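You operate a simulated robot arm through the tools that you are given. There is no shell and no other tool. Be economical: measure what you need, move in short steps, check, and stop when the job is done.

You are at the controls of a simulated robot arm. One attempt, no reset.

## Task
Zero the photometer for nitrate and read the yellow vial.
Fine: zero it on the white vial and put that back in its well; the read vial stays in the photometer, its knob left at nitrate.

The check looks at the end state, three seconds after you hand in, the way a careful person would. Anything else that was tipped, shoved, dropped, spilled or broken makes it a failure.

## Robot
A 5-joint arm with a two-finger parallel gripper, fixed in place. Base frame: the origin is at the foot of the arm, x ahead of it, y to its left, z up; the work surface is at about z = 0.6. Units: cm, rad, N and s.
With the tool pointing down near the work surface it reaches from about 26 to 60 cm from the base axis. Its first joint turns from -1.152 to 1.152 rad. The tool tilts only in the upright plane through the base axis and itself; it spins freely about its own axis. Payload 1.57 kg.
The tool frame sits at the grasp point between the pads (the TCP): z along the fingers, y along the line on which they close. The tips reach 3 cm beyond it. The gripper opens to 8 cm. The fingers are 1.7 cm wide and 1.2 cm thick; the gripper's body (4 by 8.2 cm) begins 8 cm behind the TCP.
Orientation is that of the tool frame in the base frame, as [roll, pitch, yaw] about the fixed x, y, z axes, in that order (R = Rz(yaw) Ry(pitch) Rx(roll)). With the fingers straight down and closing along the base's y, the tool's x points along the base's -x, its y along +y and its z along -z.

## Interface
- The arm moves only by the tool apply_moves. Its argument "steps" is a list that holds one entry, the list of rows, each a list of 7 numbers: the shift along the tool's x, y, z in cm, then the turn, a rotation vector about the tool's x, y, z in rad, then the opening, from 0 (shut) to 1 (fully open). In form: [[[tx, ty, tz, wx, wy, wz, hand], ...]]. A call has 1 to 20 rows; each row is the pose to reach, as a shift and turn from the pose commanded when the call began, along the tool's axes at that moment. Each row takes 0.2 s and may step no farther than 5 cm and 0.15 rad from the row before; otherwise, or with a gripper value out of range, the whole call is refused. Where a pose cannot be reached the arm comes as near as it can. A force on the tool above 40 N (or 10 N above the force at the start of the call, whichever is more), or a blocked arm, ends the call early, and 0.2 s more pass. Each finger travels about 15.3 cm/s and halts on what it meets, pressing with about 35 N; the grip force reading is that of the motor and also rises with nothing between the fingers. The clock runs only during rows and for 0.2 s after the last one: add rows that repeat a pose to give the fingers time. It gives the time, the measured TCP pose, the force on the tool (base axes), the opening and the grip force at its end, in the units of the frame above (readings bear some noise), and new pictures: "views" is both (left out), scene, wrist or none.
- Cameras (640 x 400 px; columns grow to the right, rows downward): "scene" is fixed at [5.76, 42.15, 52.21]; the picture's right is [-0.45, -0.89, 0.00], its down [-0.52, 0.26, -0.81] and it looks along [0.72, -0.36, -0.59] (base axes); focal length 252 px, centre (320, 200). "wrist" rides on the gripper at [-3.2, 0, -7.8] in the tool frame; the picture's right is [0.00, -1.00, 0.00], its down [0.97, 0.00, -0.24] and it looks along [0.24, 0.00, 0.97] (tool axes); focal length 218 px, centre (320, 200).
- locate(camera, pixels): for up to 12 pixels [column, row] of the newest picture of that camera ("zoom" is the newest enlarged one), the place [x, y, z] in the base frame of the surface seen there, good to about 0.3 cm. The clock stands still meanwhile.
- inspect(camera, box): a new picture of the part [left, top, right, bottom] of that camera's present view, enlarged. The clock stands still meanwhile.
- sign_off(): hands the job in; it is judged then, once.

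Go step by step. Measure first, check grasps and placings, and put right what went wrong. The budget is 80 turns and 170 pictures, counting those below and the enlarged ones. Unless the task says otherwise, let go and move clear before handing in, and close with one line.

The tools are called after "Call:" by a JSON object that holds its "op" and its "data". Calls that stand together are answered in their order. apply_moves: Moves the arm, as the interface text tells. Its arguments: {"type":"object","properties":{"steps":{"type":"array"},"views":{"type":"string","enum":["both","scene","wrist","none"]}},"required":["steps"]} The other tools are called the same way: locate (camera, pixels) gives the place of the surface under pixels of a picture; inspect (camera, box) takes an enlarged picture of a part of a camera's view; sign_off () hands the job in.

At the start:

```text
t: 0.0
tcp_pos: [40.08, 0.37, 36.1]
orientation: [-3.141, -0.001, 3.141]
ft_force: [-0.4, -1.0, -1.3]
width: 7.99
grasp_force: 0.0
```

scene: 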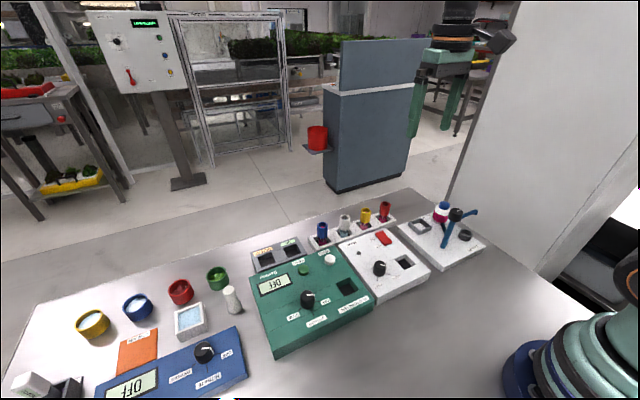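
wrist: 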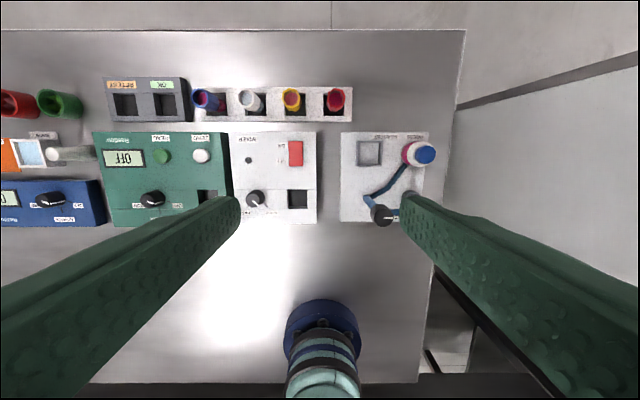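

The wrist view shows the vial rack at (270,105), the green photometer at (160,180), and a white shaker-like device beside it. I'll enlarge these to read the labels.

Call:
{"op": "inspect", "data": {"camera": "scene", "box": [240, 190, 400, 360]}}

Call:
{"op": "inspect", "data": {"camera": "wrist", "box": [90, 70, 360, 235]}}

Call:
{"op": "inspect", "data": {"camera": "scene", "box": [340, 190, 500, 300]}}

```text
2.35 times, centred on (320, 275) of scene
```

zoom: 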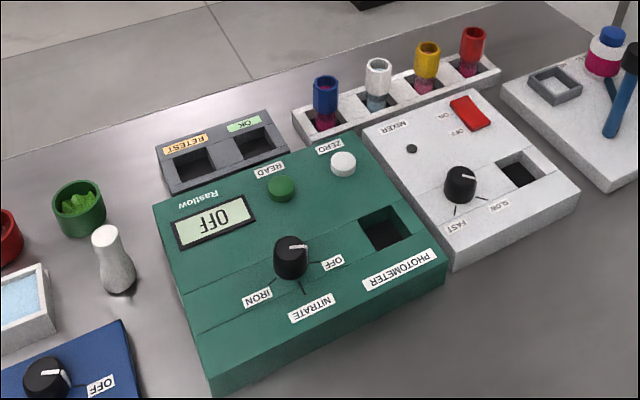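

```text
2.37 times, centred on (225, 152) of wrist
```

zoom: 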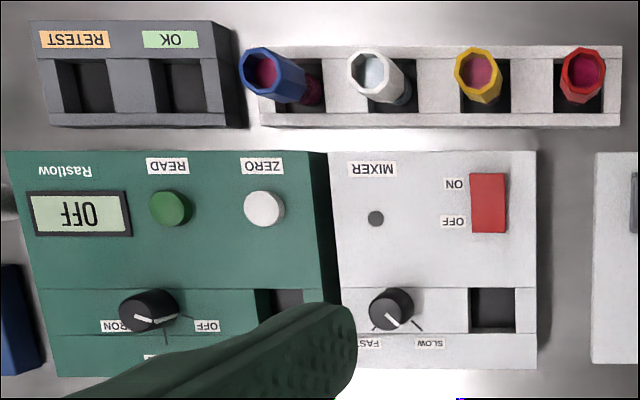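

```text
3.64 times, centred on (420, 245) of scene
```

zoom: 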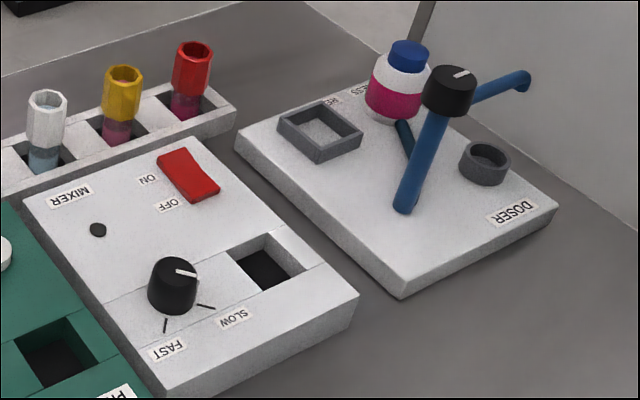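

The vials already hold pink fluid, with white holding the clear blank; the photometer reads OFF. I'll look closer at the knob and measure positions.

Call:
{"op": "inspect", "data": {"camera": "wrist", "box": [90, 125, 240, 235]}}

Call:
{"op": "inspect", "data": {"camera": "scene", "box": [280, 270, 370, 330]}}

Call:
{"op": "locate", "data": {"camera": "wrist", "pixels": [[247, 101], [291, 99], [252, 115], [208, 194], [152, 200], [201, 156], [163, 156], [262, 116], [231, 90], [352, 90], [350, 121], [100, 140]]}}

Call:
{"op": "locate", "data": {"camera": "scene", "pixels": [[345, 216], [366, 210], [345, 231], [366, 222], [307, 297], [347, 287], [338, 282], [352, 279], [358, 291], [341, 295], [329, 257], [303, 270]]}}

```text
3.64 times, centred on (165, 180) of wrist
```

zoom: 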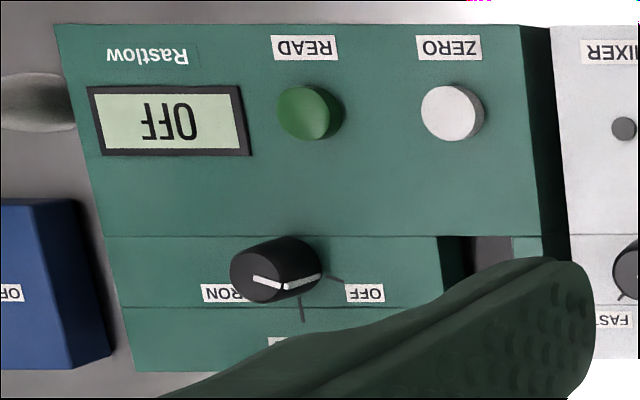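

```text
6.67 times, centred on (325, 300) of scene
```

zoom: 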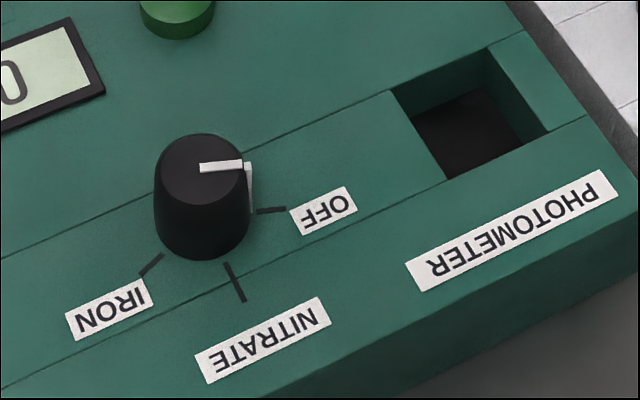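

```text
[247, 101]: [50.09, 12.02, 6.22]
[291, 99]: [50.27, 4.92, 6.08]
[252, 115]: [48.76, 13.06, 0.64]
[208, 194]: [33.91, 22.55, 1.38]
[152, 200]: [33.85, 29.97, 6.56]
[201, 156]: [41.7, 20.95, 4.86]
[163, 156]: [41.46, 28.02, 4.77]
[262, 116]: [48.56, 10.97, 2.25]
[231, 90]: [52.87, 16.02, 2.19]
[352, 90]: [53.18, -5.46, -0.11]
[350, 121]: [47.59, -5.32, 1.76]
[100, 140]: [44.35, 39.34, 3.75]
```

```text
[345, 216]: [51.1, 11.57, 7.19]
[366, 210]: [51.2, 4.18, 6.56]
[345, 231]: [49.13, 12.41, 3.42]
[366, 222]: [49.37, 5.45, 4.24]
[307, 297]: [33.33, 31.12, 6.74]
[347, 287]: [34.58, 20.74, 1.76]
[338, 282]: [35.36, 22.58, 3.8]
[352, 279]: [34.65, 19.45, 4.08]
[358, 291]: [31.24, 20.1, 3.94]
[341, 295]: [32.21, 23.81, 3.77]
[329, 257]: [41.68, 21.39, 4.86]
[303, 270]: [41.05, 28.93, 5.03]
```

The knob points at OFF (white line toward -y), and NITRATE is about 60° clockwise from above. I'll move over the photometer for a closer measurement.

Call:
{"op": "apply_moves", "data": {"steps": [[[0.7, 3.6, 2.2, 0, 0, 0, 1], [1.4, 7.2, 4.4, 0, 0, 0, 1], [2.1, 10.8, 6.6, 0, 0, 0, 1], [2.8, 14.4, 8.8, 0, 0, 0, 1], [3.5, 18, 11, 0, 0, 0, 1], [4.2, 21.6, 13.2, 0, 0, 0, 1], [5, 25.6, 15, 0, 0, 0, 1], [5, 25.6, 15, 0, 0, 0, 1]]], "views": "wrist"}}

```text
t: 1.8
tcp_pos: [35.17, 26.45, 21.3]
orientation: [3.141, -0.001, -3.14]
ft_force: [0.1, -0.3, -0.3]
width: 8.04
grasp_force: 0.1
```

wrist: 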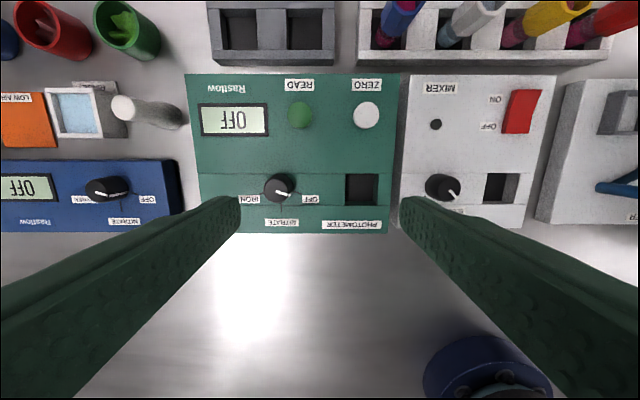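

The view is clear: knob near (280,186), well (361,189), ZERO (366,115), READ (300,114). Measuring.

Call:
{"op": "inspect", "data": {"camera": "wrist", "box": [185, 70, 405, 235]}}

Call:
{"op": "locate", "data": {"camera": "wrist", "pixels": [[280, 183], [272, 186], [290, 190], [345, 173], [378, 173], [346, 206], [378, 206], [361, 190], [366, 115], [300, 114], [195, 76], [388, 76]]}}

```text
2.42 times, centred on (295, 152) of wrist
```

zoom: 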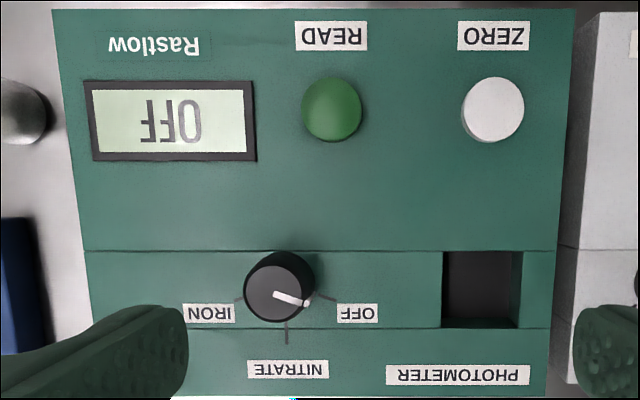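

```text
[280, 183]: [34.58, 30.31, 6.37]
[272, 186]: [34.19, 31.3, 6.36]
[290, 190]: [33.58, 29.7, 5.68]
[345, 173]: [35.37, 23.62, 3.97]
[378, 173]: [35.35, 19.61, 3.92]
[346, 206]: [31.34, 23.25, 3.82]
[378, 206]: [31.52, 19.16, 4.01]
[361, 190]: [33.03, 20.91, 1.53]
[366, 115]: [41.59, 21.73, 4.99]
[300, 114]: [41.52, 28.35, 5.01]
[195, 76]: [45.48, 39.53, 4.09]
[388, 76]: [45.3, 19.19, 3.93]
```

Knob axis works out at about (33.8, 31.0) with its top at z≈6.35, and the well is centred at (33.4, 21.4). I'll go above the knob with the fingers pre-turned -0.87 rad so they straddle the pointer.

Call:
{"op": "apply_moves", "data": {"steps": [[[0.3, 1, 2, 0, 0, -0.145, 0.8], [0.6, 2, 4, 0, 0, -0.29, 0.7], [0.9, 3, 6, 0, 0, -0.435, 0.7], [1.2, 4, 7.5, 0, 0, -0.58, 0.7], [1.33, 4.55, 9, 0, 0, -0.725, 0.7], [1.33, 4.55, 10, 0, 0, -0.87, 0.7], [1.33, 4.55, 10, 0, 0, -0.87, 0.7]]]}}

```text
t: 3.4
tcp_pos: [33.79, 30.86, 11.06]
orientation: [-3.141, 0.0, -2.268]
ft_force: [0.1, -0.2, -0.5]
width: 5.55
grasp_force: 0.0
```

scene: 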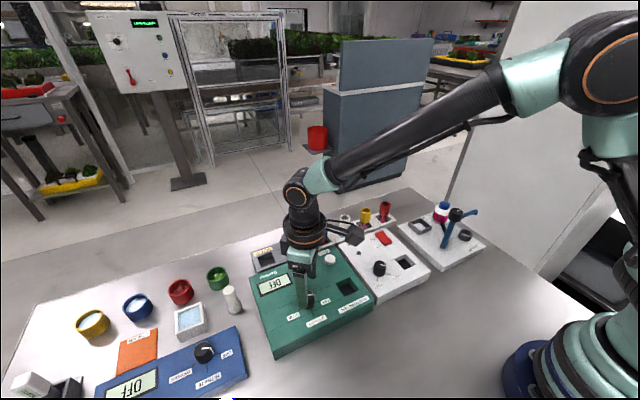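
wrist: 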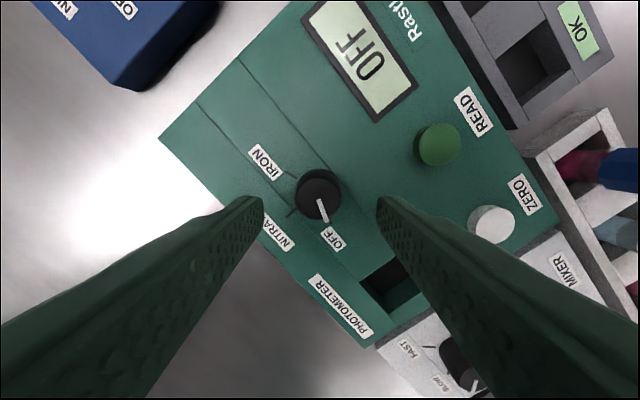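

The knob top at (318,195) sits centred between the fingers, about 0.3 cm toward tool -x. I'll descend to z≈7.5 and close on it.

Call:
{"op": "apply_moves", "data": {"steps": [[[-0.3, 0, 1.8, 0, 0, 0, 0.7], [-0.3, 0, 3.5, 0, 0, 0, 0.7], [-0.3, 0, 3.5, 0, 0, 0, 0.5], [-0.3, 0, 3.5, 0, 0, 0, 0.3], [-0.3, 0, 3.5, 0, 0, 0, 0.2], [-0.3, 0, 3.5, 0, 0, 0, 0.2]]]}}

```text
t: 4.8
tcp_pos: [34.03, 31.01, 7.54]
orientation: [3.141, 0.0, -2.27]
ft_force: [-11.1, 15.5, -3.9]
width: 2.89
grasp_force: 38.9
```

scene: 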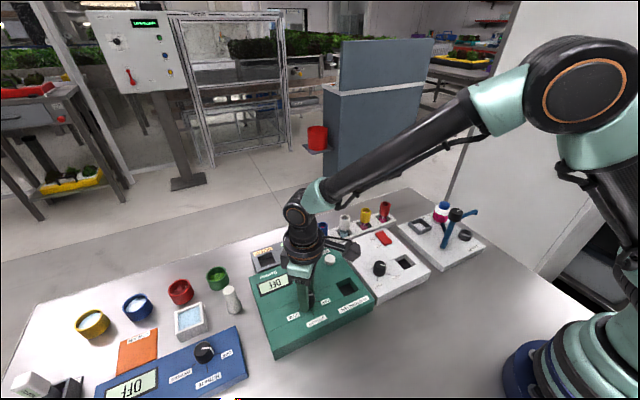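
wrist: 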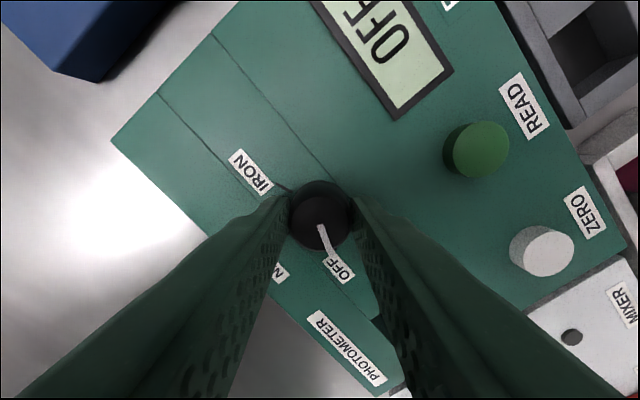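

The knob is gripped (width 2.89), pointer still at OFF. Turning +1.05 rad clockwise to NITRATE.

Call:
{"op": "apply_moves", "data": {"steps": [[[0, 0.1, 0, 0, 0, 0.14, 0.25], [0, 0.1, 0, 0, 0, 0.28, 0.25], [0, 0.1, 0, 0, 0, 0.42, 0.25], [0, 0.1, 0, 0, 0, 0.56, 0.25], [0, 0.1, 0, 0, 0, 0.7, 0.25], [0, 0.1, 0, 0, 0, 0.84, 0.25], [0, 0.1, 0, 0, 0, 0.95, 0.25], [0, 0.1, 0, 0, 0, 1.05, 0.25], [0, 0.1, 0, 0, 0, 1.05, 0.25]]]}}

```text
t: 6.8
tcp_pos: [33.98, 31.05, 7.57]
orientation: [3.14, 0.001, 2.96]
ft_force: [-2.7, 19.4, -16.4]
width: 2.89
grasp_force: 38.6
```

scene: 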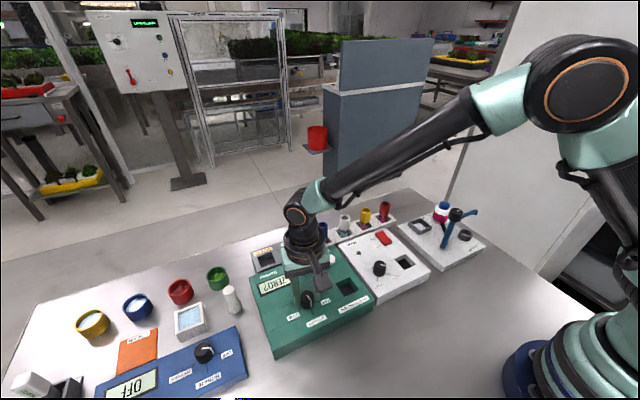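
wrist: 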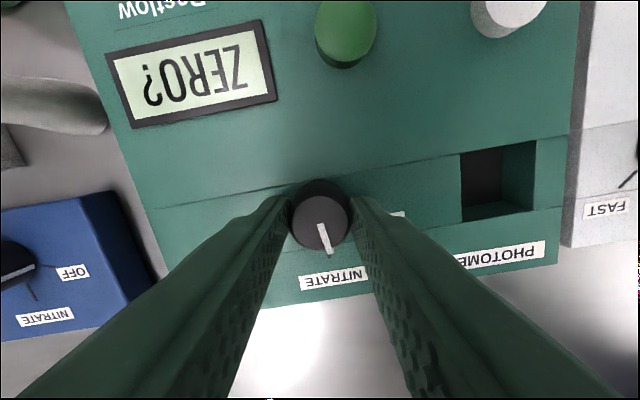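

The display now says "ZERO?" and the knob points at NITRATE. I'll release, rise and go over the vial rack for a close look.

Call:
{"op": "apply_moves", "data": {"steps": [[[0, 0.1, 0, 0, 0, 0, 0.5], [0, 0.1, 0, 0, 0, 0, 0.8], [0, 0, -4, 0, 0, 0, 1], [0, 0, -8, 0, 0, -0.1, 1], [0, 0, -12, 0, 0, -0.18, 1], [-3, -3.2, -13, 0, 0, -0.18, 1], [-6, -6.4, -13, 0, 0, -0.18, 1], [-9, -9.6, -13, 0, 0, -0.18, 1], [-12, -12.8, -13, 0, 0, -0.18, 1], [-15, -16, -13, 0, 0, -0.18, 1], [-17.7, -19.1, -13, 0, 0, -0.18, 1], [-17.7, -19.1, -13, 0, 0, -0.18, 1]]]}}

```text
t: 9.4
tcp_pos: [47.79, 8.94, 20.6]
orientation: [3.141, 0.0, -3.141]
ft_force: [-0.2, 0.9, 0.5]
width: 8.02
grasp_force: 0.1
```

scene: 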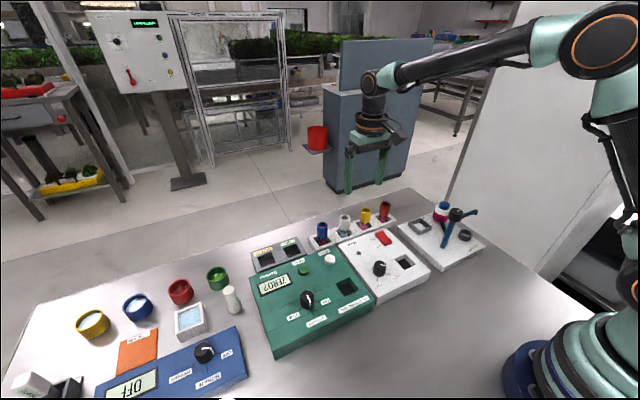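
wrist: 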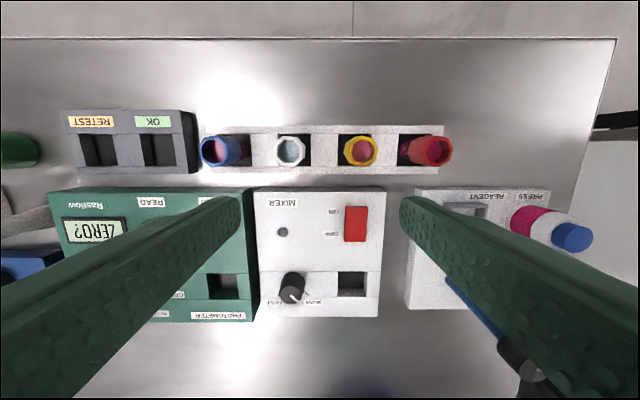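

The vials are open-topped, so I must keep them upright. Measuring the white (291,150) and yellow (361,150) vials.

Call:
{"op": "inspect", "data": {"camera": "wrist", "box": [195, 115, 455, 185]}}

Call:
{"op": "locate", "data": {"camera": "wrist", "pixels": [[278, 150], [304, 150], [291, 137], [291, 164], [346, 150], [377, 150], [361, 134], [361, 166], [280, 134], [309, 165], [291, 150], [361, 150]]}}

Call:
{"op": "inspect", "data": {"camera": "scene", "box": [300, 190, 410, 260]}}

```text
2.46 times, centred on (325, 150) of wrist
```

zoom: 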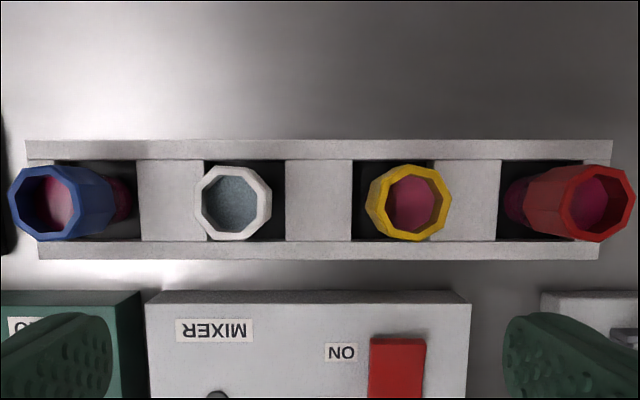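

```text
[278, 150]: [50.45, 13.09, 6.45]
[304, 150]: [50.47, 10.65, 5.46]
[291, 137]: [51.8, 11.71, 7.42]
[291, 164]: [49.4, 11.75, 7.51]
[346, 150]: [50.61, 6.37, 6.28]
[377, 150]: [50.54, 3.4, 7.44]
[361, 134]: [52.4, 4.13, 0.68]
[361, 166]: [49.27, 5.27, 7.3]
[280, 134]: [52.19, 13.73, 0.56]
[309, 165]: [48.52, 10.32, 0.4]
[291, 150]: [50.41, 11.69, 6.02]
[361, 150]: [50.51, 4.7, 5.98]
```

```text
5.71 times, centred on (355, 225) of scene
```

zoom: 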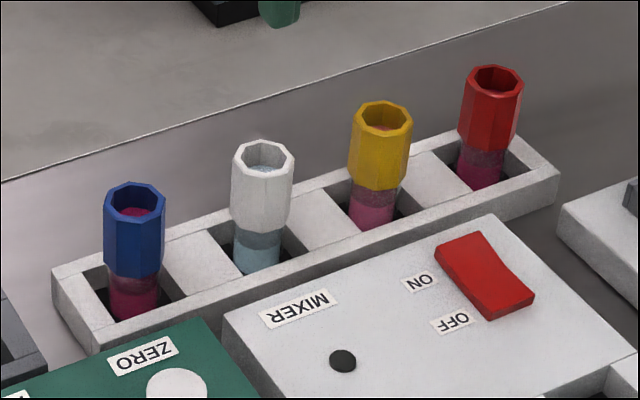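

White vial axis is about (50.5, 11.8), top z 7.45; yellow (50.5, 5.0). Descending onto the white vial, fingers open 5.6 cm, then closing.

Call:
{"op": "apply_moves", "data": {"steps": [[[-1.3, 1.4, 2, 0, 0, 0, 0.7], [-2.71, 2.86, 5, 0, 0, 0, 0.7], [-2.71, 2.86, 8, 0, 0, 0, 0.7], [-2.71, 2.86, 8, 0, 0, 0, 0.7]]]}}

```text
t: 10.4
tcp_pos: [50.74, 11.73, 12.65]
orientation: [-3.141, -0.001, 3.141]
ft_force: [-0.3, 0.8, 0.6]
width: 5.61
grasp_force: 0.0
```

scene: 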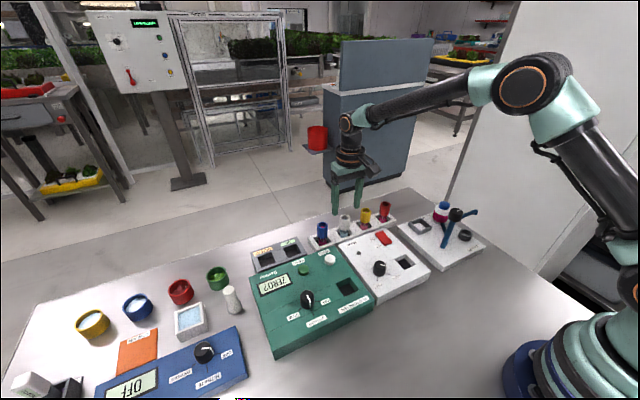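
wrist: 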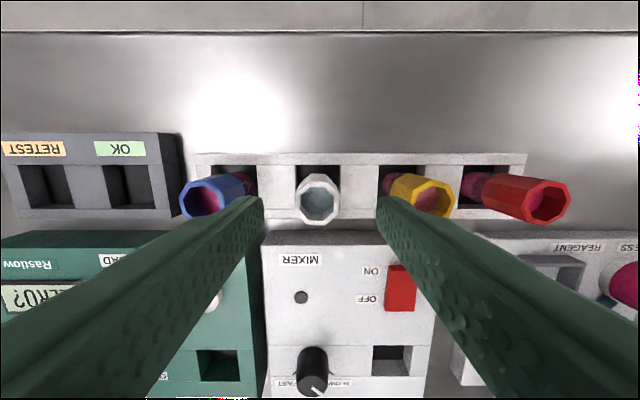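

The white rim at (318,200) is right where the grasp axis projects. Descending and gripping.

Call:
{"op": "apply_moves", "data": {"steps": [[[0, 0, 2, 0, 0, 0, 0.7], [0, 0, 4, 0, 0, 0, 0.7], [0, 0, 5.7, 0, 0, 0, 0.7], [0, 0, 5.7, 0, 0, 0, 0.55], [0, 0, 5.7, 0, 0, 0, 0.4], [0, 0, 5.7, 0, 0, 0, 0.25], [0, 0, 5.7, 0, 0, 0, 0.25]]]}}

```text
t: 12.0
tcp_pos: [50.63, 11.99, 6.88]
orientation: [3.141, 0.001, -3.141]
ft_force: [0.0, 0.2, 0.5]
width: 2.73
grasp_force: 35.1
```

scene: 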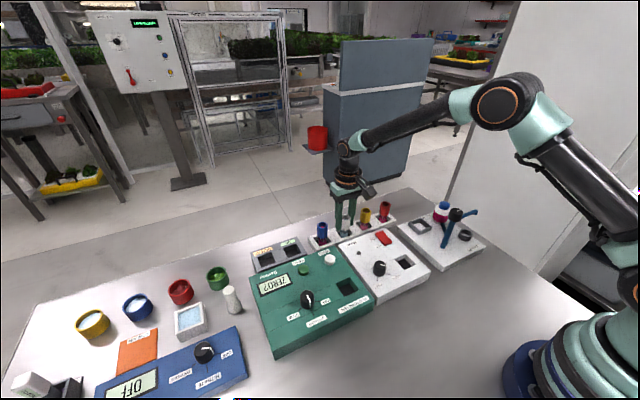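
wrist: 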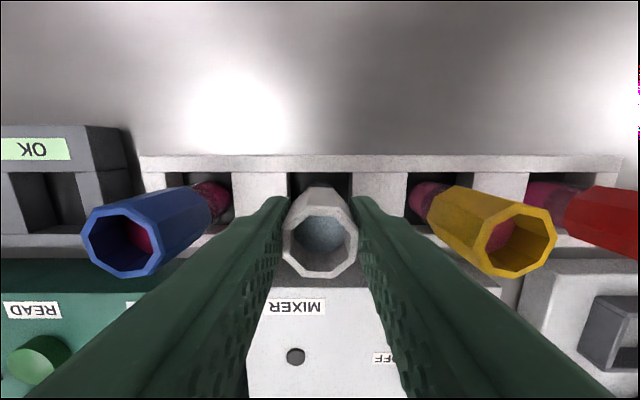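

Width 2.73 with firm grip: the vial is held. Lifting gently straight up, then over to the photometer well.

Call:
{"op": "apply_moves", "data": {"steps": [[[0, 0, -0.5, 0, 0, 0, 0.25], [0, 0, -1.5, 0, 0, 0, 0.25], [0, 0, -3, 0, 0, 0, 0.25], [0, 0, -5, 0, 0, 0, 0.25], [0, 0, -7, 0, 0, 0, 0.25], [0, 0, -8.5, 0, 0, 0, 0.25], [0, 0, -9.5, 0, 0, 0, 0.25], [0.8, 0.5, -10, 0, 0, 0, 0.25], [2.2, 1.3, -10, 0, 0, 0, 0.25], [4, 2.2, -10, 0, 0, 0, 0.25], [6, 3.2, -10, 0, 0, 0, 0.25], [8, 4.3, -10, 0, 0, 0, 0.25], [10, 5.4, -10, 0, 0, 0, 0.25], [12, 6.5, -10, 0, 0, 0, 0.25], [14, 7.6, -10, 0, 0, 0, 0.25], [15.5, 8.5, -10, 0, 0, 0, 0.25], [16.6, 9.1, -10, 0, 0, 0, 0.25], [17.2, 9.4, -10, 0, 0, 0, 0.25], [17.2, 9.4, -10, 0, 0, 0, 0.25]]]}}

```text
t: 16.0
tcp_pos: [33.3, 21.29, 16.93]
orientation: [-3.141, 0.001, 3.141]
ft_force: [-0.1, 0.3, 0.2]
width: 2.68
grasp_force: 35.0
```

scene: 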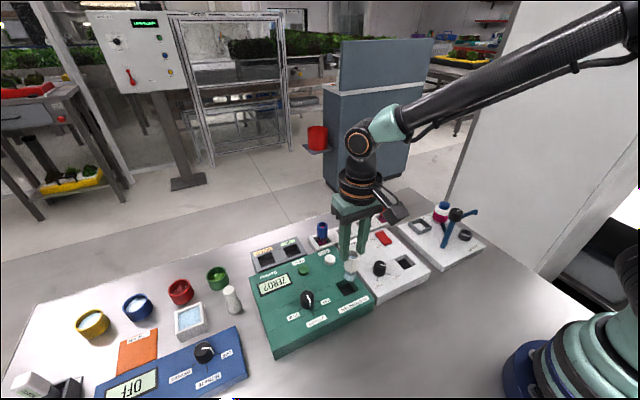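
wrist: 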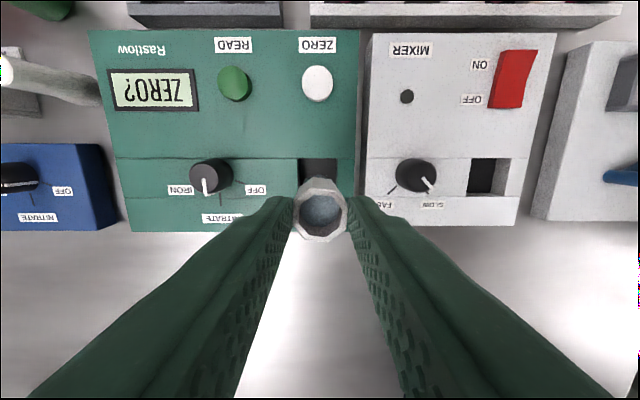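

The vial hangs straight, and the well (cols 299–337) is centred at about (33.4, 21.45). Lowering into it.

Call:
{"op": "apply_moves", "data": {"steps": [[[0, 0.15, 1.5, 0, 0, 0, 0.25], [0, 0.15, 3.2, 0, 0, 0, 0.25], [0, 0.15, 4.7, 0, 0, 0, 0.25], [0, 0.15, 6, 0, 0, 0, 0.25], [0, 0.15, 7, 0, 0, 0, 0.25], [0, 0.15, 7.8, 0, 0, 0, 0.25], [0, 0.15, 8.3, 0, 0, 0, 0.25], [0, 0.15, 8.3, 0, 0, 0, 0.25]]]}}

Call:
{"op": "inspect", "data": {"camera": "scene", "box": [280, 220, 400, 320]}}

```text
t: 17.8
tcp_pos: [33.55, 21.41, 8.67]
orientation: [3.141, 0.003, 3.14]
ft_force: [2.9, 5.0, 23.3]
width: 2.68
grasp_force: 35.0
```

scene: 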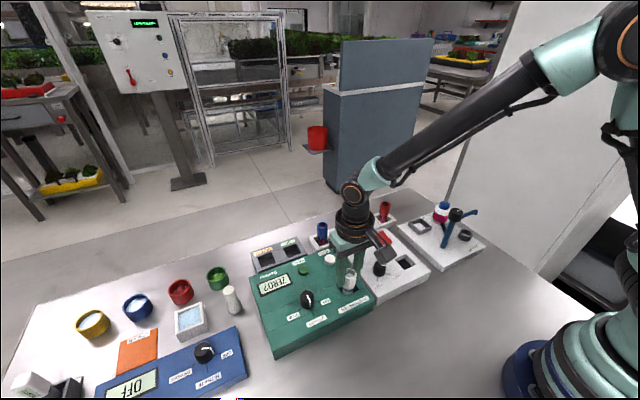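
wrist: 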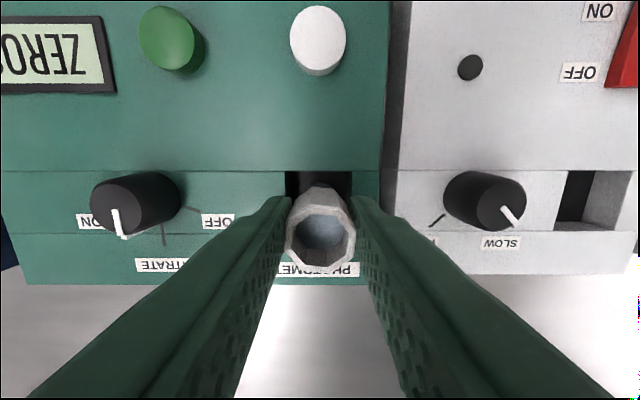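

```text
4.00 times, centred on (340, 270) of scene
```

zoom: 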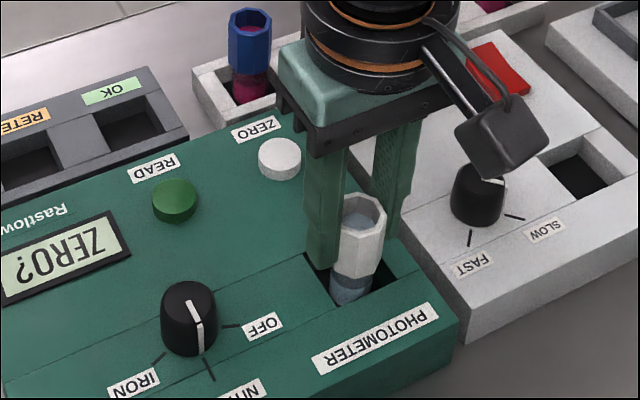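

Force is already 23 N upward at TCP z 8.67, slightly sooner than expected. I'll measure the rim and glass positions before releasing.

Call:
{"op": "locate", "data": {"camera": "zoom", "pixels": [[350, 202], [378, 210], [345, 245], [365, 255], [355, 270], [348, 290], [352, 300], [385, 275], [320, 275]]}}

Call:
{"op": "locate", "data": {"camera": "wrist", "pixels": [[320, 266], [320, 210], [292, 240], [348, 240], [295, 180], [345, 180], [320, 230]]}}

Call:
{"op": "inspect", "data": {"camera": "wrist", "box": [260, 150, 380, 290]}}

```text
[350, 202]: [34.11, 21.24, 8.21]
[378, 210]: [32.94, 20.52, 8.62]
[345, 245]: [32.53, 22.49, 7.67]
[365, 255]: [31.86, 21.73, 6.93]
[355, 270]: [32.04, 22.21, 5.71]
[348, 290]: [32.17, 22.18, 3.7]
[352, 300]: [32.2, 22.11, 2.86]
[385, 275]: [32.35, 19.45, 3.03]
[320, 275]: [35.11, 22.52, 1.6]
```

```text
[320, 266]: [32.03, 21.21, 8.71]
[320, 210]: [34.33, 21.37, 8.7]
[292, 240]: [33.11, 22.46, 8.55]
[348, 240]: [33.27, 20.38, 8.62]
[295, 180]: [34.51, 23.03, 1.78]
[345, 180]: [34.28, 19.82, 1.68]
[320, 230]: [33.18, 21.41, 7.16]
```

```text
2.86 times, centred on (320, 220) of wrist
```

zoom: 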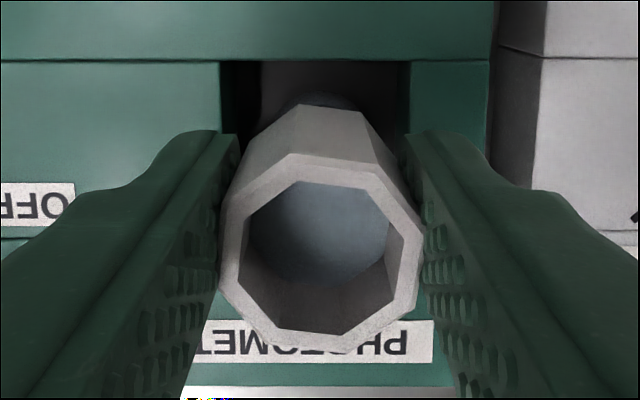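

The rim sits at z≈8.7 with glass visible down to z≈2.9 inside the well and floor at ~1.7: the vial is seated and upright. Releasing.

Call:
{"op": "apply_moves", "data": {"steps": [[[0, 0, 0, 0, 0, 0, 0.36], [0, 0, 0, 0, 0, 0, 0.42], [0, 0, 0, 0, 0, 0, 0.5], [0, 0, -1, 0, 0, 0, 0.55], [0, 0, -3, 0, 0, 0, 0.55], [0, 0, -6, 0, 0, 0, 0.55], [0, 0, -9, 0, 0, 0, 0.7], [0, 0, -9, 0, 0, 0, 0.7]]]}}

Call:
{"op": "inspect", "data": {"camera": "scene", "box": [240, 220, 400, 350]}}

```text
t: 19.6
tcp_pos: [33.4, 21.31, 17.83]
orientation: [-3.141, 0.002, 3.141]
ft_force: [-0.2, -0.1, 0.8]
width: 5.58
grasp_force: 0.0
```

scene: 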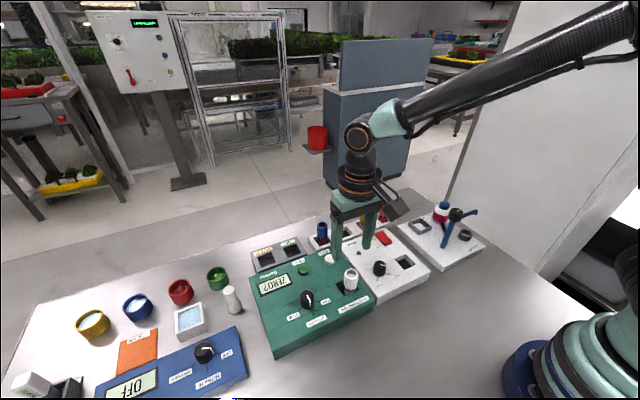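
wrist: 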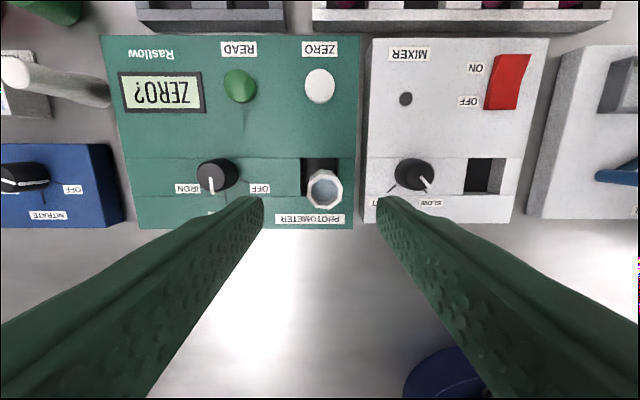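

```text
3.08 times, centred on (320, 285) of scene
```

zoom: 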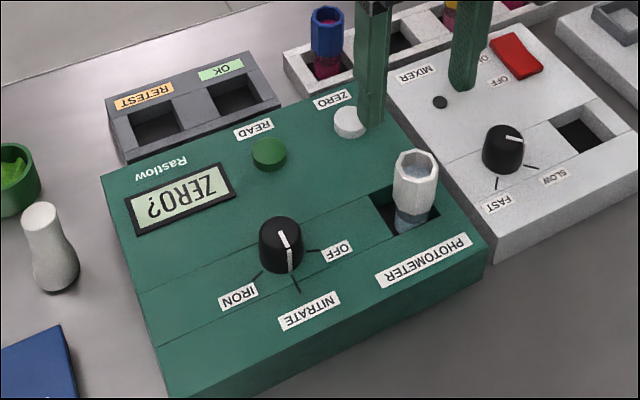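

The white vial is seated upright. Next press ZERO at about (41.65, 21.45, 5.0) with closed fingers; first hover above it.

Call:
{"op": "apply_moves", "data": {"steps": [[[-3, 0.05, 0, 0, 0, 0, 0.4], [-6, 0.1, 0, 0, 0, 0, 0.1], [-8.25, 0.1, 2, 0, 0, 0, 0], [-8.25, 0.1, 5, 0, 0, 0, 0], [-8.25, 0.1, 7.8, 0, 0, 0, 0], [-8.25, 0.1, 7.8, 0, 0, 0, 0]]]}}

Call:
{"op": "inspect", "data": {"camera": "scene", "box": [240, 220, 400, 350]}}

```text
t: 21.0
tcp_pos: [41.55, 21.54, 9.84]
orientation: [3.141, 0.001, 3.141]
ft_force: [0.8, 0.1, 0.6]
width: 0.01
grasp_force: 21.4
```

scene: 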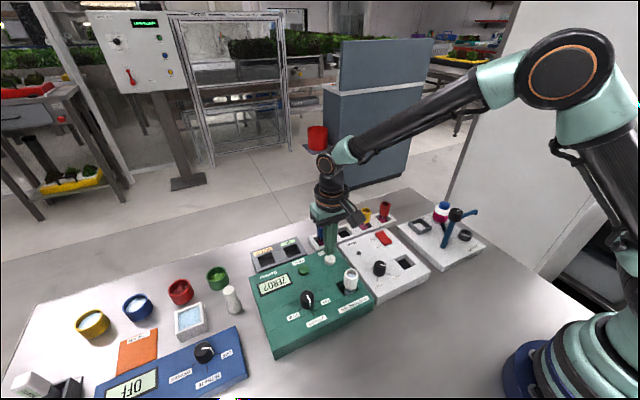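
wrist: 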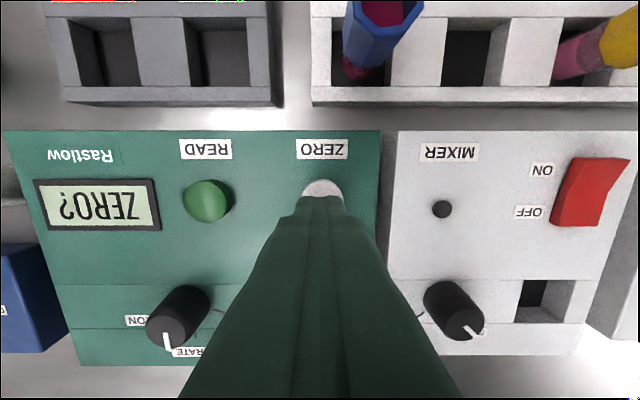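

```text
3.08 times, centred on (320, 285) of scene
```

zoom: 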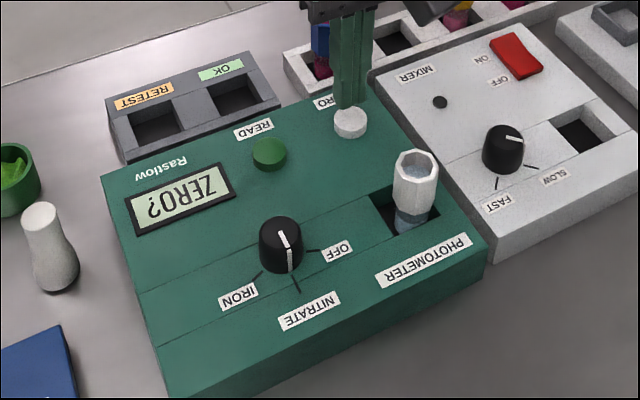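

The fingertips sit centred over ZERO (wrist col 322). Pressing down in small steps.

Call:
{"op": "apply_moves", "data": {"steps": [[[0, 0, 0.9, 0, 0, 0, 0], [0, 0, 1.5, 0, 0, 0, 0], [0, 0, 1.8, 0, 0, 0, 0], [0, 0, 2.0, 0, 0, 0, 0], [0, 0, 2.2, 0, 0, 0, 0], [0, 0, 2.2, 0, 0, 0, 0]]]}}

Call:
{"op": "inspect", "data": {"camera": "scene", "box": [240, 220, 400, 350]}}

```text
t: 22.4
tcp_pos: [41.7, 21.67, 7.64]
orientation: [-3.141, 0.0, 3.141]
ft_force: [-0.7, -0.9, 2.6]
width: 0.0
grasp_force: 21.5
```

scene: 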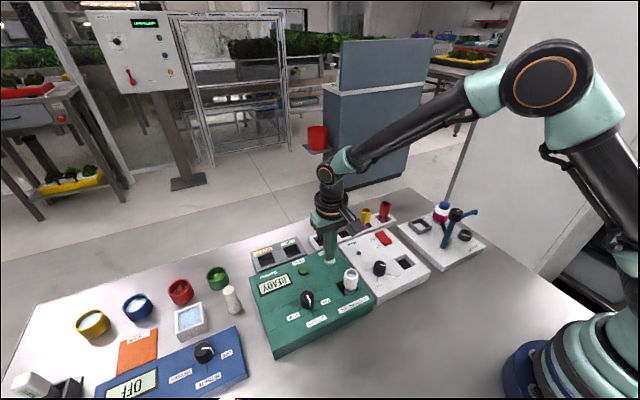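
wrist: 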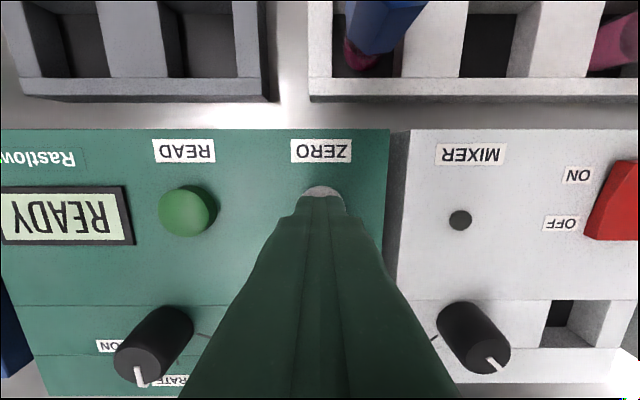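

```text
3.08 times, centred on (320, 285) of scene
```

zoom: 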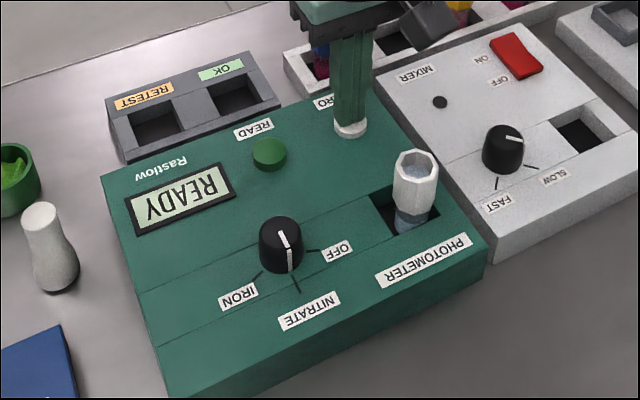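

Display reads READY. Rising and returning above the white vial with open fingers.

Call:
{"op": "apply_moves", "data": {"steps": [[[0, 0, -3, 0, 0, 0, 0], [0, 0, -7, 0, 0, 0, 0.2], [2, -0.1, -9, 0, 0, 0, 0.5], [5, -0.3, -9, 0, 0, 0, 0.7], [8.4, -0.4, -8, 0, 0, 0, 0.7], [8.4, -0.4, -7, 0, 0, 0, 0.7], [8.4, -0.4, -7, 0, 0, 0, 0.7]]], "views": "wrist"}}

Call:
{"op": "locate", "data": {"camera": "wrist", "pixels": [[310, 200], [320, 185], [330, 200], [320, 200], [320, 215]]}}

```text
t: 24.0
tcp_pos: [33.36, 20.98, 14.7]
orientation: [-3.14, 0.0, 3.141]
ft_force: [1.8, -0.2, 0.3]
width: 5.61
grasp_force: 0.0
```

wrist: 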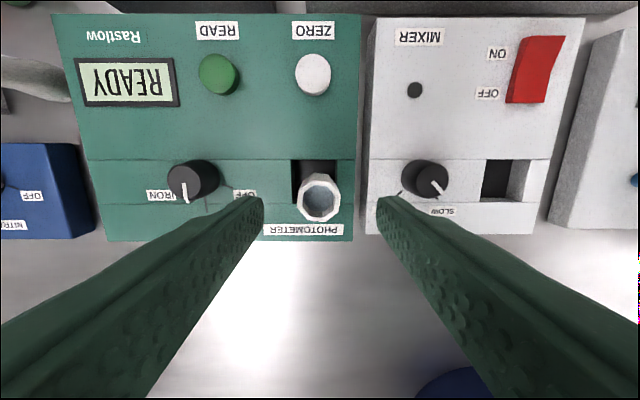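

```text
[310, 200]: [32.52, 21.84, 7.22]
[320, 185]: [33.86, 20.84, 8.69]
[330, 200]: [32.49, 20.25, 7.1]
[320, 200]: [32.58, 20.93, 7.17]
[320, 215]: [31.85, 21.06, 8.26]
```

Rim centre at (320,197) ≈ (33.2, 21.0), rim z ≈ 8.5. Descending to z 8.3 and gripping.

Call:
{"op": "apply_moves", "data": {"steps": [[[0.15, 0, 2, 0, 0, 0, 0.7], [0.15, 0, 4.5, 0, 0, 0, 0.7], [0.15, 0, 6.4, 0, 0, 0, 0.7], [0.15, 0, 6.4, 0, 0, 0, 0.55], [0.15, 0, 6.4, 0, 0, 0, 0.4], [0.15, 0, 6.4, 0, 0, 0, 0.25], [0.15, 0, 6.4, 0, 0, 0, 0.25]]], "views": "wrist"}}

Call:
{"op": "inspect", "data": {"camera": "scene", "box": [280, 220, 400, 320]}}

```text
t: 25.6
tcp_pos: [33.19, 21.14, 8.19]
orientation: [3.141, 0.0, -3.141]
ft_force: [-0.3, 0.4, -1.5]
width: 2.7
grasp_force: 34.9
```

wrist: 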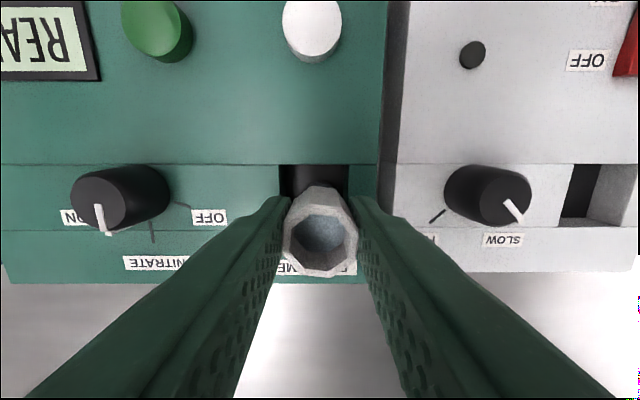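

```text
4.00 times, centred on (340, 270) of scene
```

zoom: 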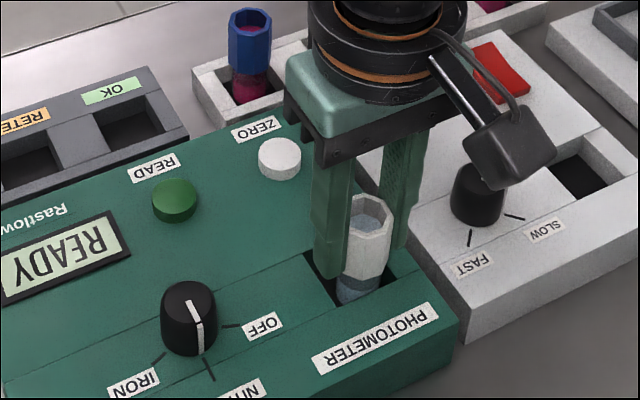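

Held again (2.70). Lifting and carrying the white vial back over its well at (50.4, 11.9).

Call:
{"op": "apply_moves", "data": {"steps": [[[0, 0, -0.5, 0, 0, 0, 0.25], [0, 0, -1.5, 0, 0, 0, 0.25], [0, 0, -3, 0, 0, 0, 0.25], [0, 0, -5, 0, 0, 0, 0.25], [0, 0, -7, 0, 0, 0, 0.25], [0, 0, -8.2, 0, 0, 0, 0.25], [0, 0, -8.8, 0, 0, 0, 0.25], [-0.8, -0.5, -9, 0, 0, 0, 0.25], [-2.2, -1.3, -9, 0, 0, 0, 0.25], [-4, -2.2, -9, 0, 0, 0, 0.25], [-6, -3.2, -9, 0, 0, 0, 0.25], [-8, -4.3, -9, 0, 0, 0, 0.25], [-10, -5.4, -9, 0, 0, 0, 0.25], [-12, -6.5, -9, 0, 0, 0, 0.25], [-14, -7.6, -9, 0, 0, 0, 0.25], [-15.5, -8.4, -9, 0, 0, 0, 0.25], [-16.6, -8.9, -9, 0, 0, 0, 0.25], [-17.2, -9.15, -9, 0, 0, 0, 0.25], [-17.2, -9.15, -9, 0, 0, 0, 0.25]]]}}

Call:
{"op": "inspect", "data": {"camera": "wrist", "box": [200, 110, 440, 260]}}

Call:
{"op": "locate", "data": {"camera": "wrist", "pixels": [[299, 170], [337, 170], [320, 165], [320, 225], [320, 175]]}}

```text
t: 29.6
tcp_pos: [50.51, 11.96, 17.17]
orientation: [3.14, 0.0, -3.141]
ft_force: [0.1, -0.3, 0.3]
width: 2.69
grasp_force: 35.0
```

scene: 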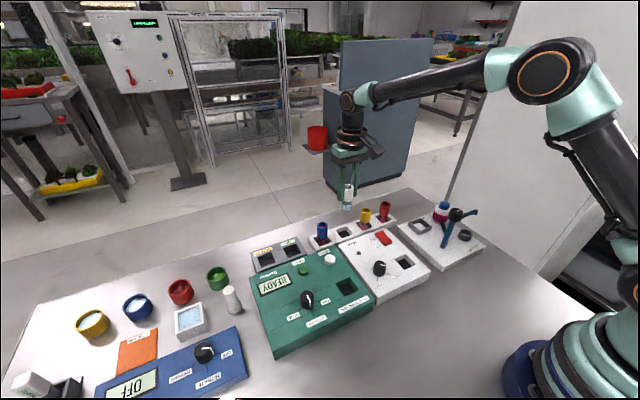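
wrist: 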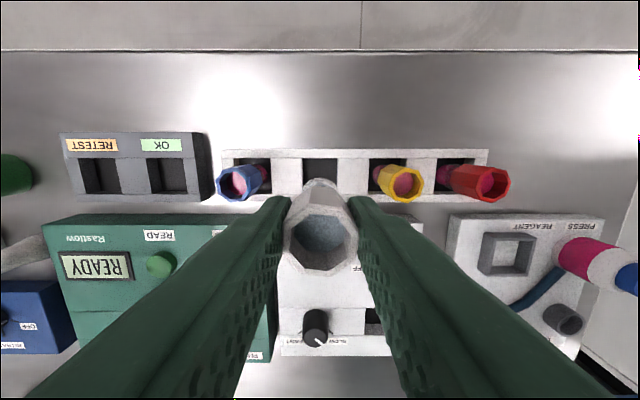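

```text
2.67 times, centred on (320, 185) of wrist
```

zoom: 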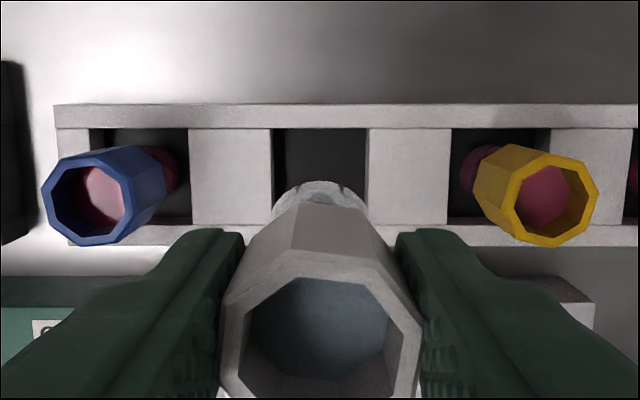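

```text
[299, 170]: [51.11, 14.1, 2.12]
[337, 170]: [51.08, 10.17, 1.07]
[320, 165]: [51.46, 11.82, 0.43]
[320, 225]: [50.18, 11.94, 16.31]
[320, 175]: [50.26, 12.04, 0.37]
```

Well spans y 10.2–13.8, x 48.7–52.5, so the vial is centred over it. Lowering carefully to about z 7.2.

Call:
{"op": "apply_moves", "data": {"steps": [[[0, 0, 1.5, 0, 0, 0, 0.25], [0, 0, 3.2, 0, 0, 0, 0.25], [0, 0, 5, 0, 0, 0, 0.25], [0, 0, 6.6, 0, 0, 0, 0.25], [0, 0, 8, 0, 0, 0, 0.25], [0, 0, 9, 0, 0, 0, 0.25], [0, 0, 9.6, 0, 0, 0, 0.25], [0, 0, 10, 0, 0, 0, 0.25], [0, 0, 10, 0, 0, 0, 0.25]]]}}

Call:
{"op": "inspect", "data": {"camera": "scene", "box": [300, 180, 410, 260]}}

```text
t: 31.6
tcp_pos: [50.39, 11.8, 7.17]
orientation: [-3.141, 0.001, 3.142]
ft_force: [-0.7, -1.5, 1.3]
width: 2.7
grasp_force: 34.4
```

scene: 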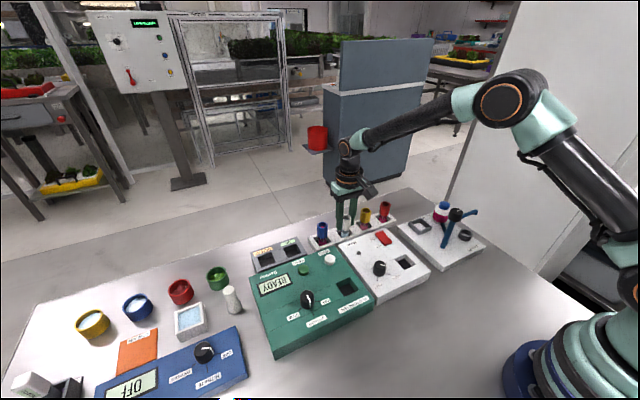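
wrist: 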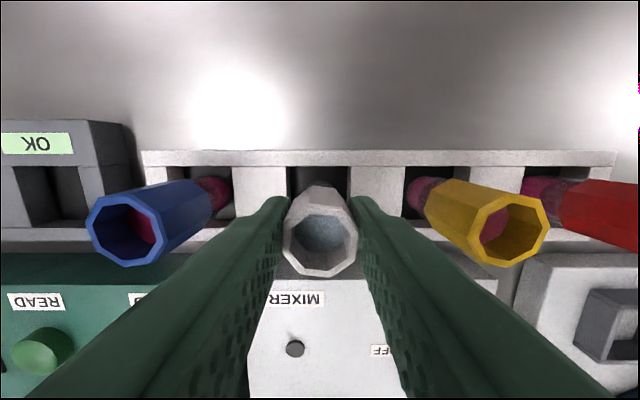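

```text
5.00 times, centred on (355, 220) of scene
```

zoom: 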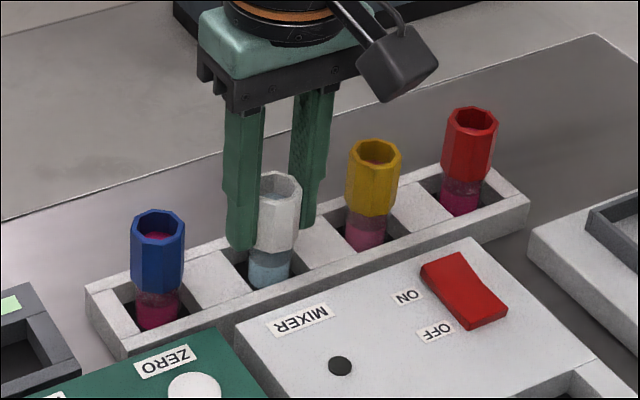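

No floor contact yet (force 1.3 N). Lowering a little further.

Call:
{"op": "apply_moves", "data": {"steps": [[[0, 0, 0.1, 0, 0, 0, 0.25], [0, 0, 0.2, 0, 0, 0, 0.25], [0, 0, 0.3, 0, 0, 0, 0.25], [0, 0, 0.3, 0, 0, 0, 0.25]]], "views": "none"}}

```text
t: 32.6
tcp_pos: [50.43, 11.89, 6.88]
orientation: [3.141, 0.001, -3.141]
ft_force: [-2.5, -0.6, 9.3]
width: 2.7
grasp_force: 34.6
```

Now 9 N upward: it stands on the floor. Releasing and rising.

Call:
{"op": "apply_moves", "data": {"steps": [[[0, 0, 0, 0, 0, 0, 0.36], [0, 0, 0, 0, 0, 0, 0.42], [0, 0, 0, 0, 0, 0, 0.52], [0, 0, -1, 0, 0, 0, 0.55], [0, 0, -3, 0, 0, 0, 0.55], [0, 0, -5.5, 0, 0, 0, 0.6], [0, 0, -7.5, 0, 0, 0, 0.7], [0, -3.5, -7.5, 0, 0, 0, 0.7], [0, -6.9, -7, 0, 0, 0, 0.7], [0, -6.9, -6, 0, 0, 0, 0.7], [0, -6.9, -6, 0, 0, 0, 0.7]]]}}

Call:
{"op": "inspect", "data": {"camera": "wrist", "box": [180, 110, 460, 260]}}

```text
t: 35.0
tcp_pos: [50.35, 5.1, 12.85]
orientation: [-3.141, 0.0, -3.141]
ft_force: [-0.6, 0.5, -0.5]
width: 5.63
grasp_force: 0.1
```

scene: 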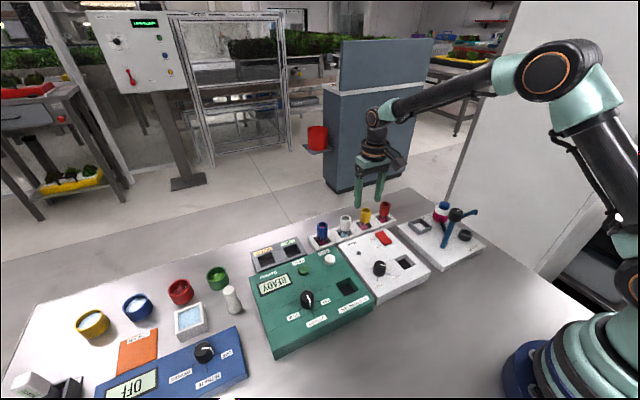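
wrist: 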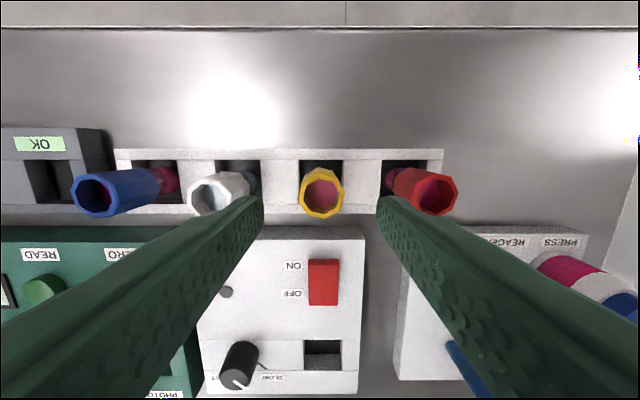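

```text
2.29 times, centred on (320, 185) of wrist
```

zoom: 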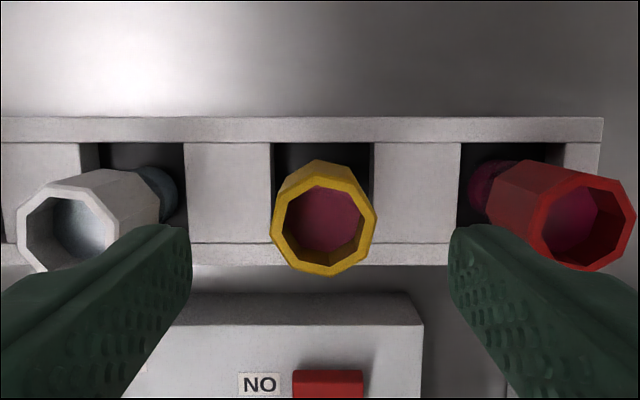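

White is upright in its well. Yellow's rim centre at (321,192) lies ~0.4 cm toward tool -x; correcting, descending and gripping.

Call:
{"op": "apply_moves", "data": {"steps": [[[-0.35, -0.05, 2, 0, 0, 0, 0.7], [-0.35, -0.05, 4, 0, 0, 0, 0.7], [-0.35, -0.05, 5.9, 0, 0, 0, 0.7], [-0.35, -0.05, 5.9, 0, 0, 0, 0.55], [-0.35, -0.05, 5.9, 0, 0, 0, 0.4], [-0.35, -0.05, 5.9, 0, 0, 0, 0.25], [-0.35, -0.05, 5.9, 0, 0, 0, 0.25]]]}}

```text
t: 36.6
tcp_pos: [50.86, 5.13, 7.08]
orientation: [-3.141, 0.002, 3.141]
ft_force: [0.2, -0.2, 0.2]
width: 2.73
grasp_force: 35.0
```

scene: 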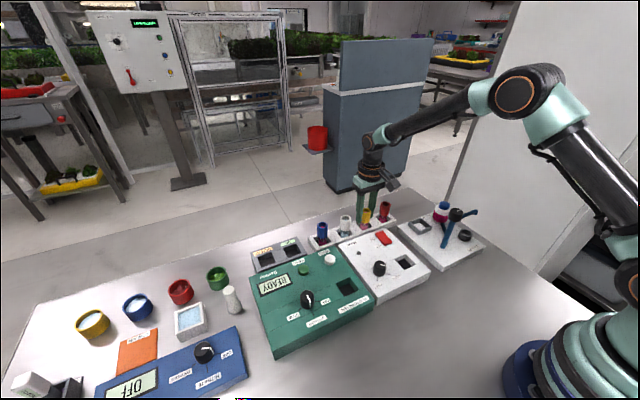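
wrist: 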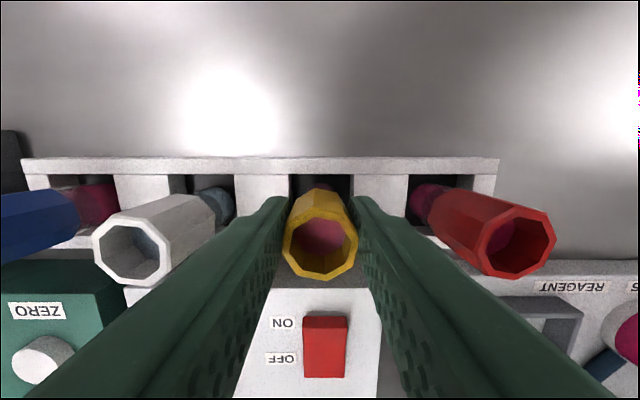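

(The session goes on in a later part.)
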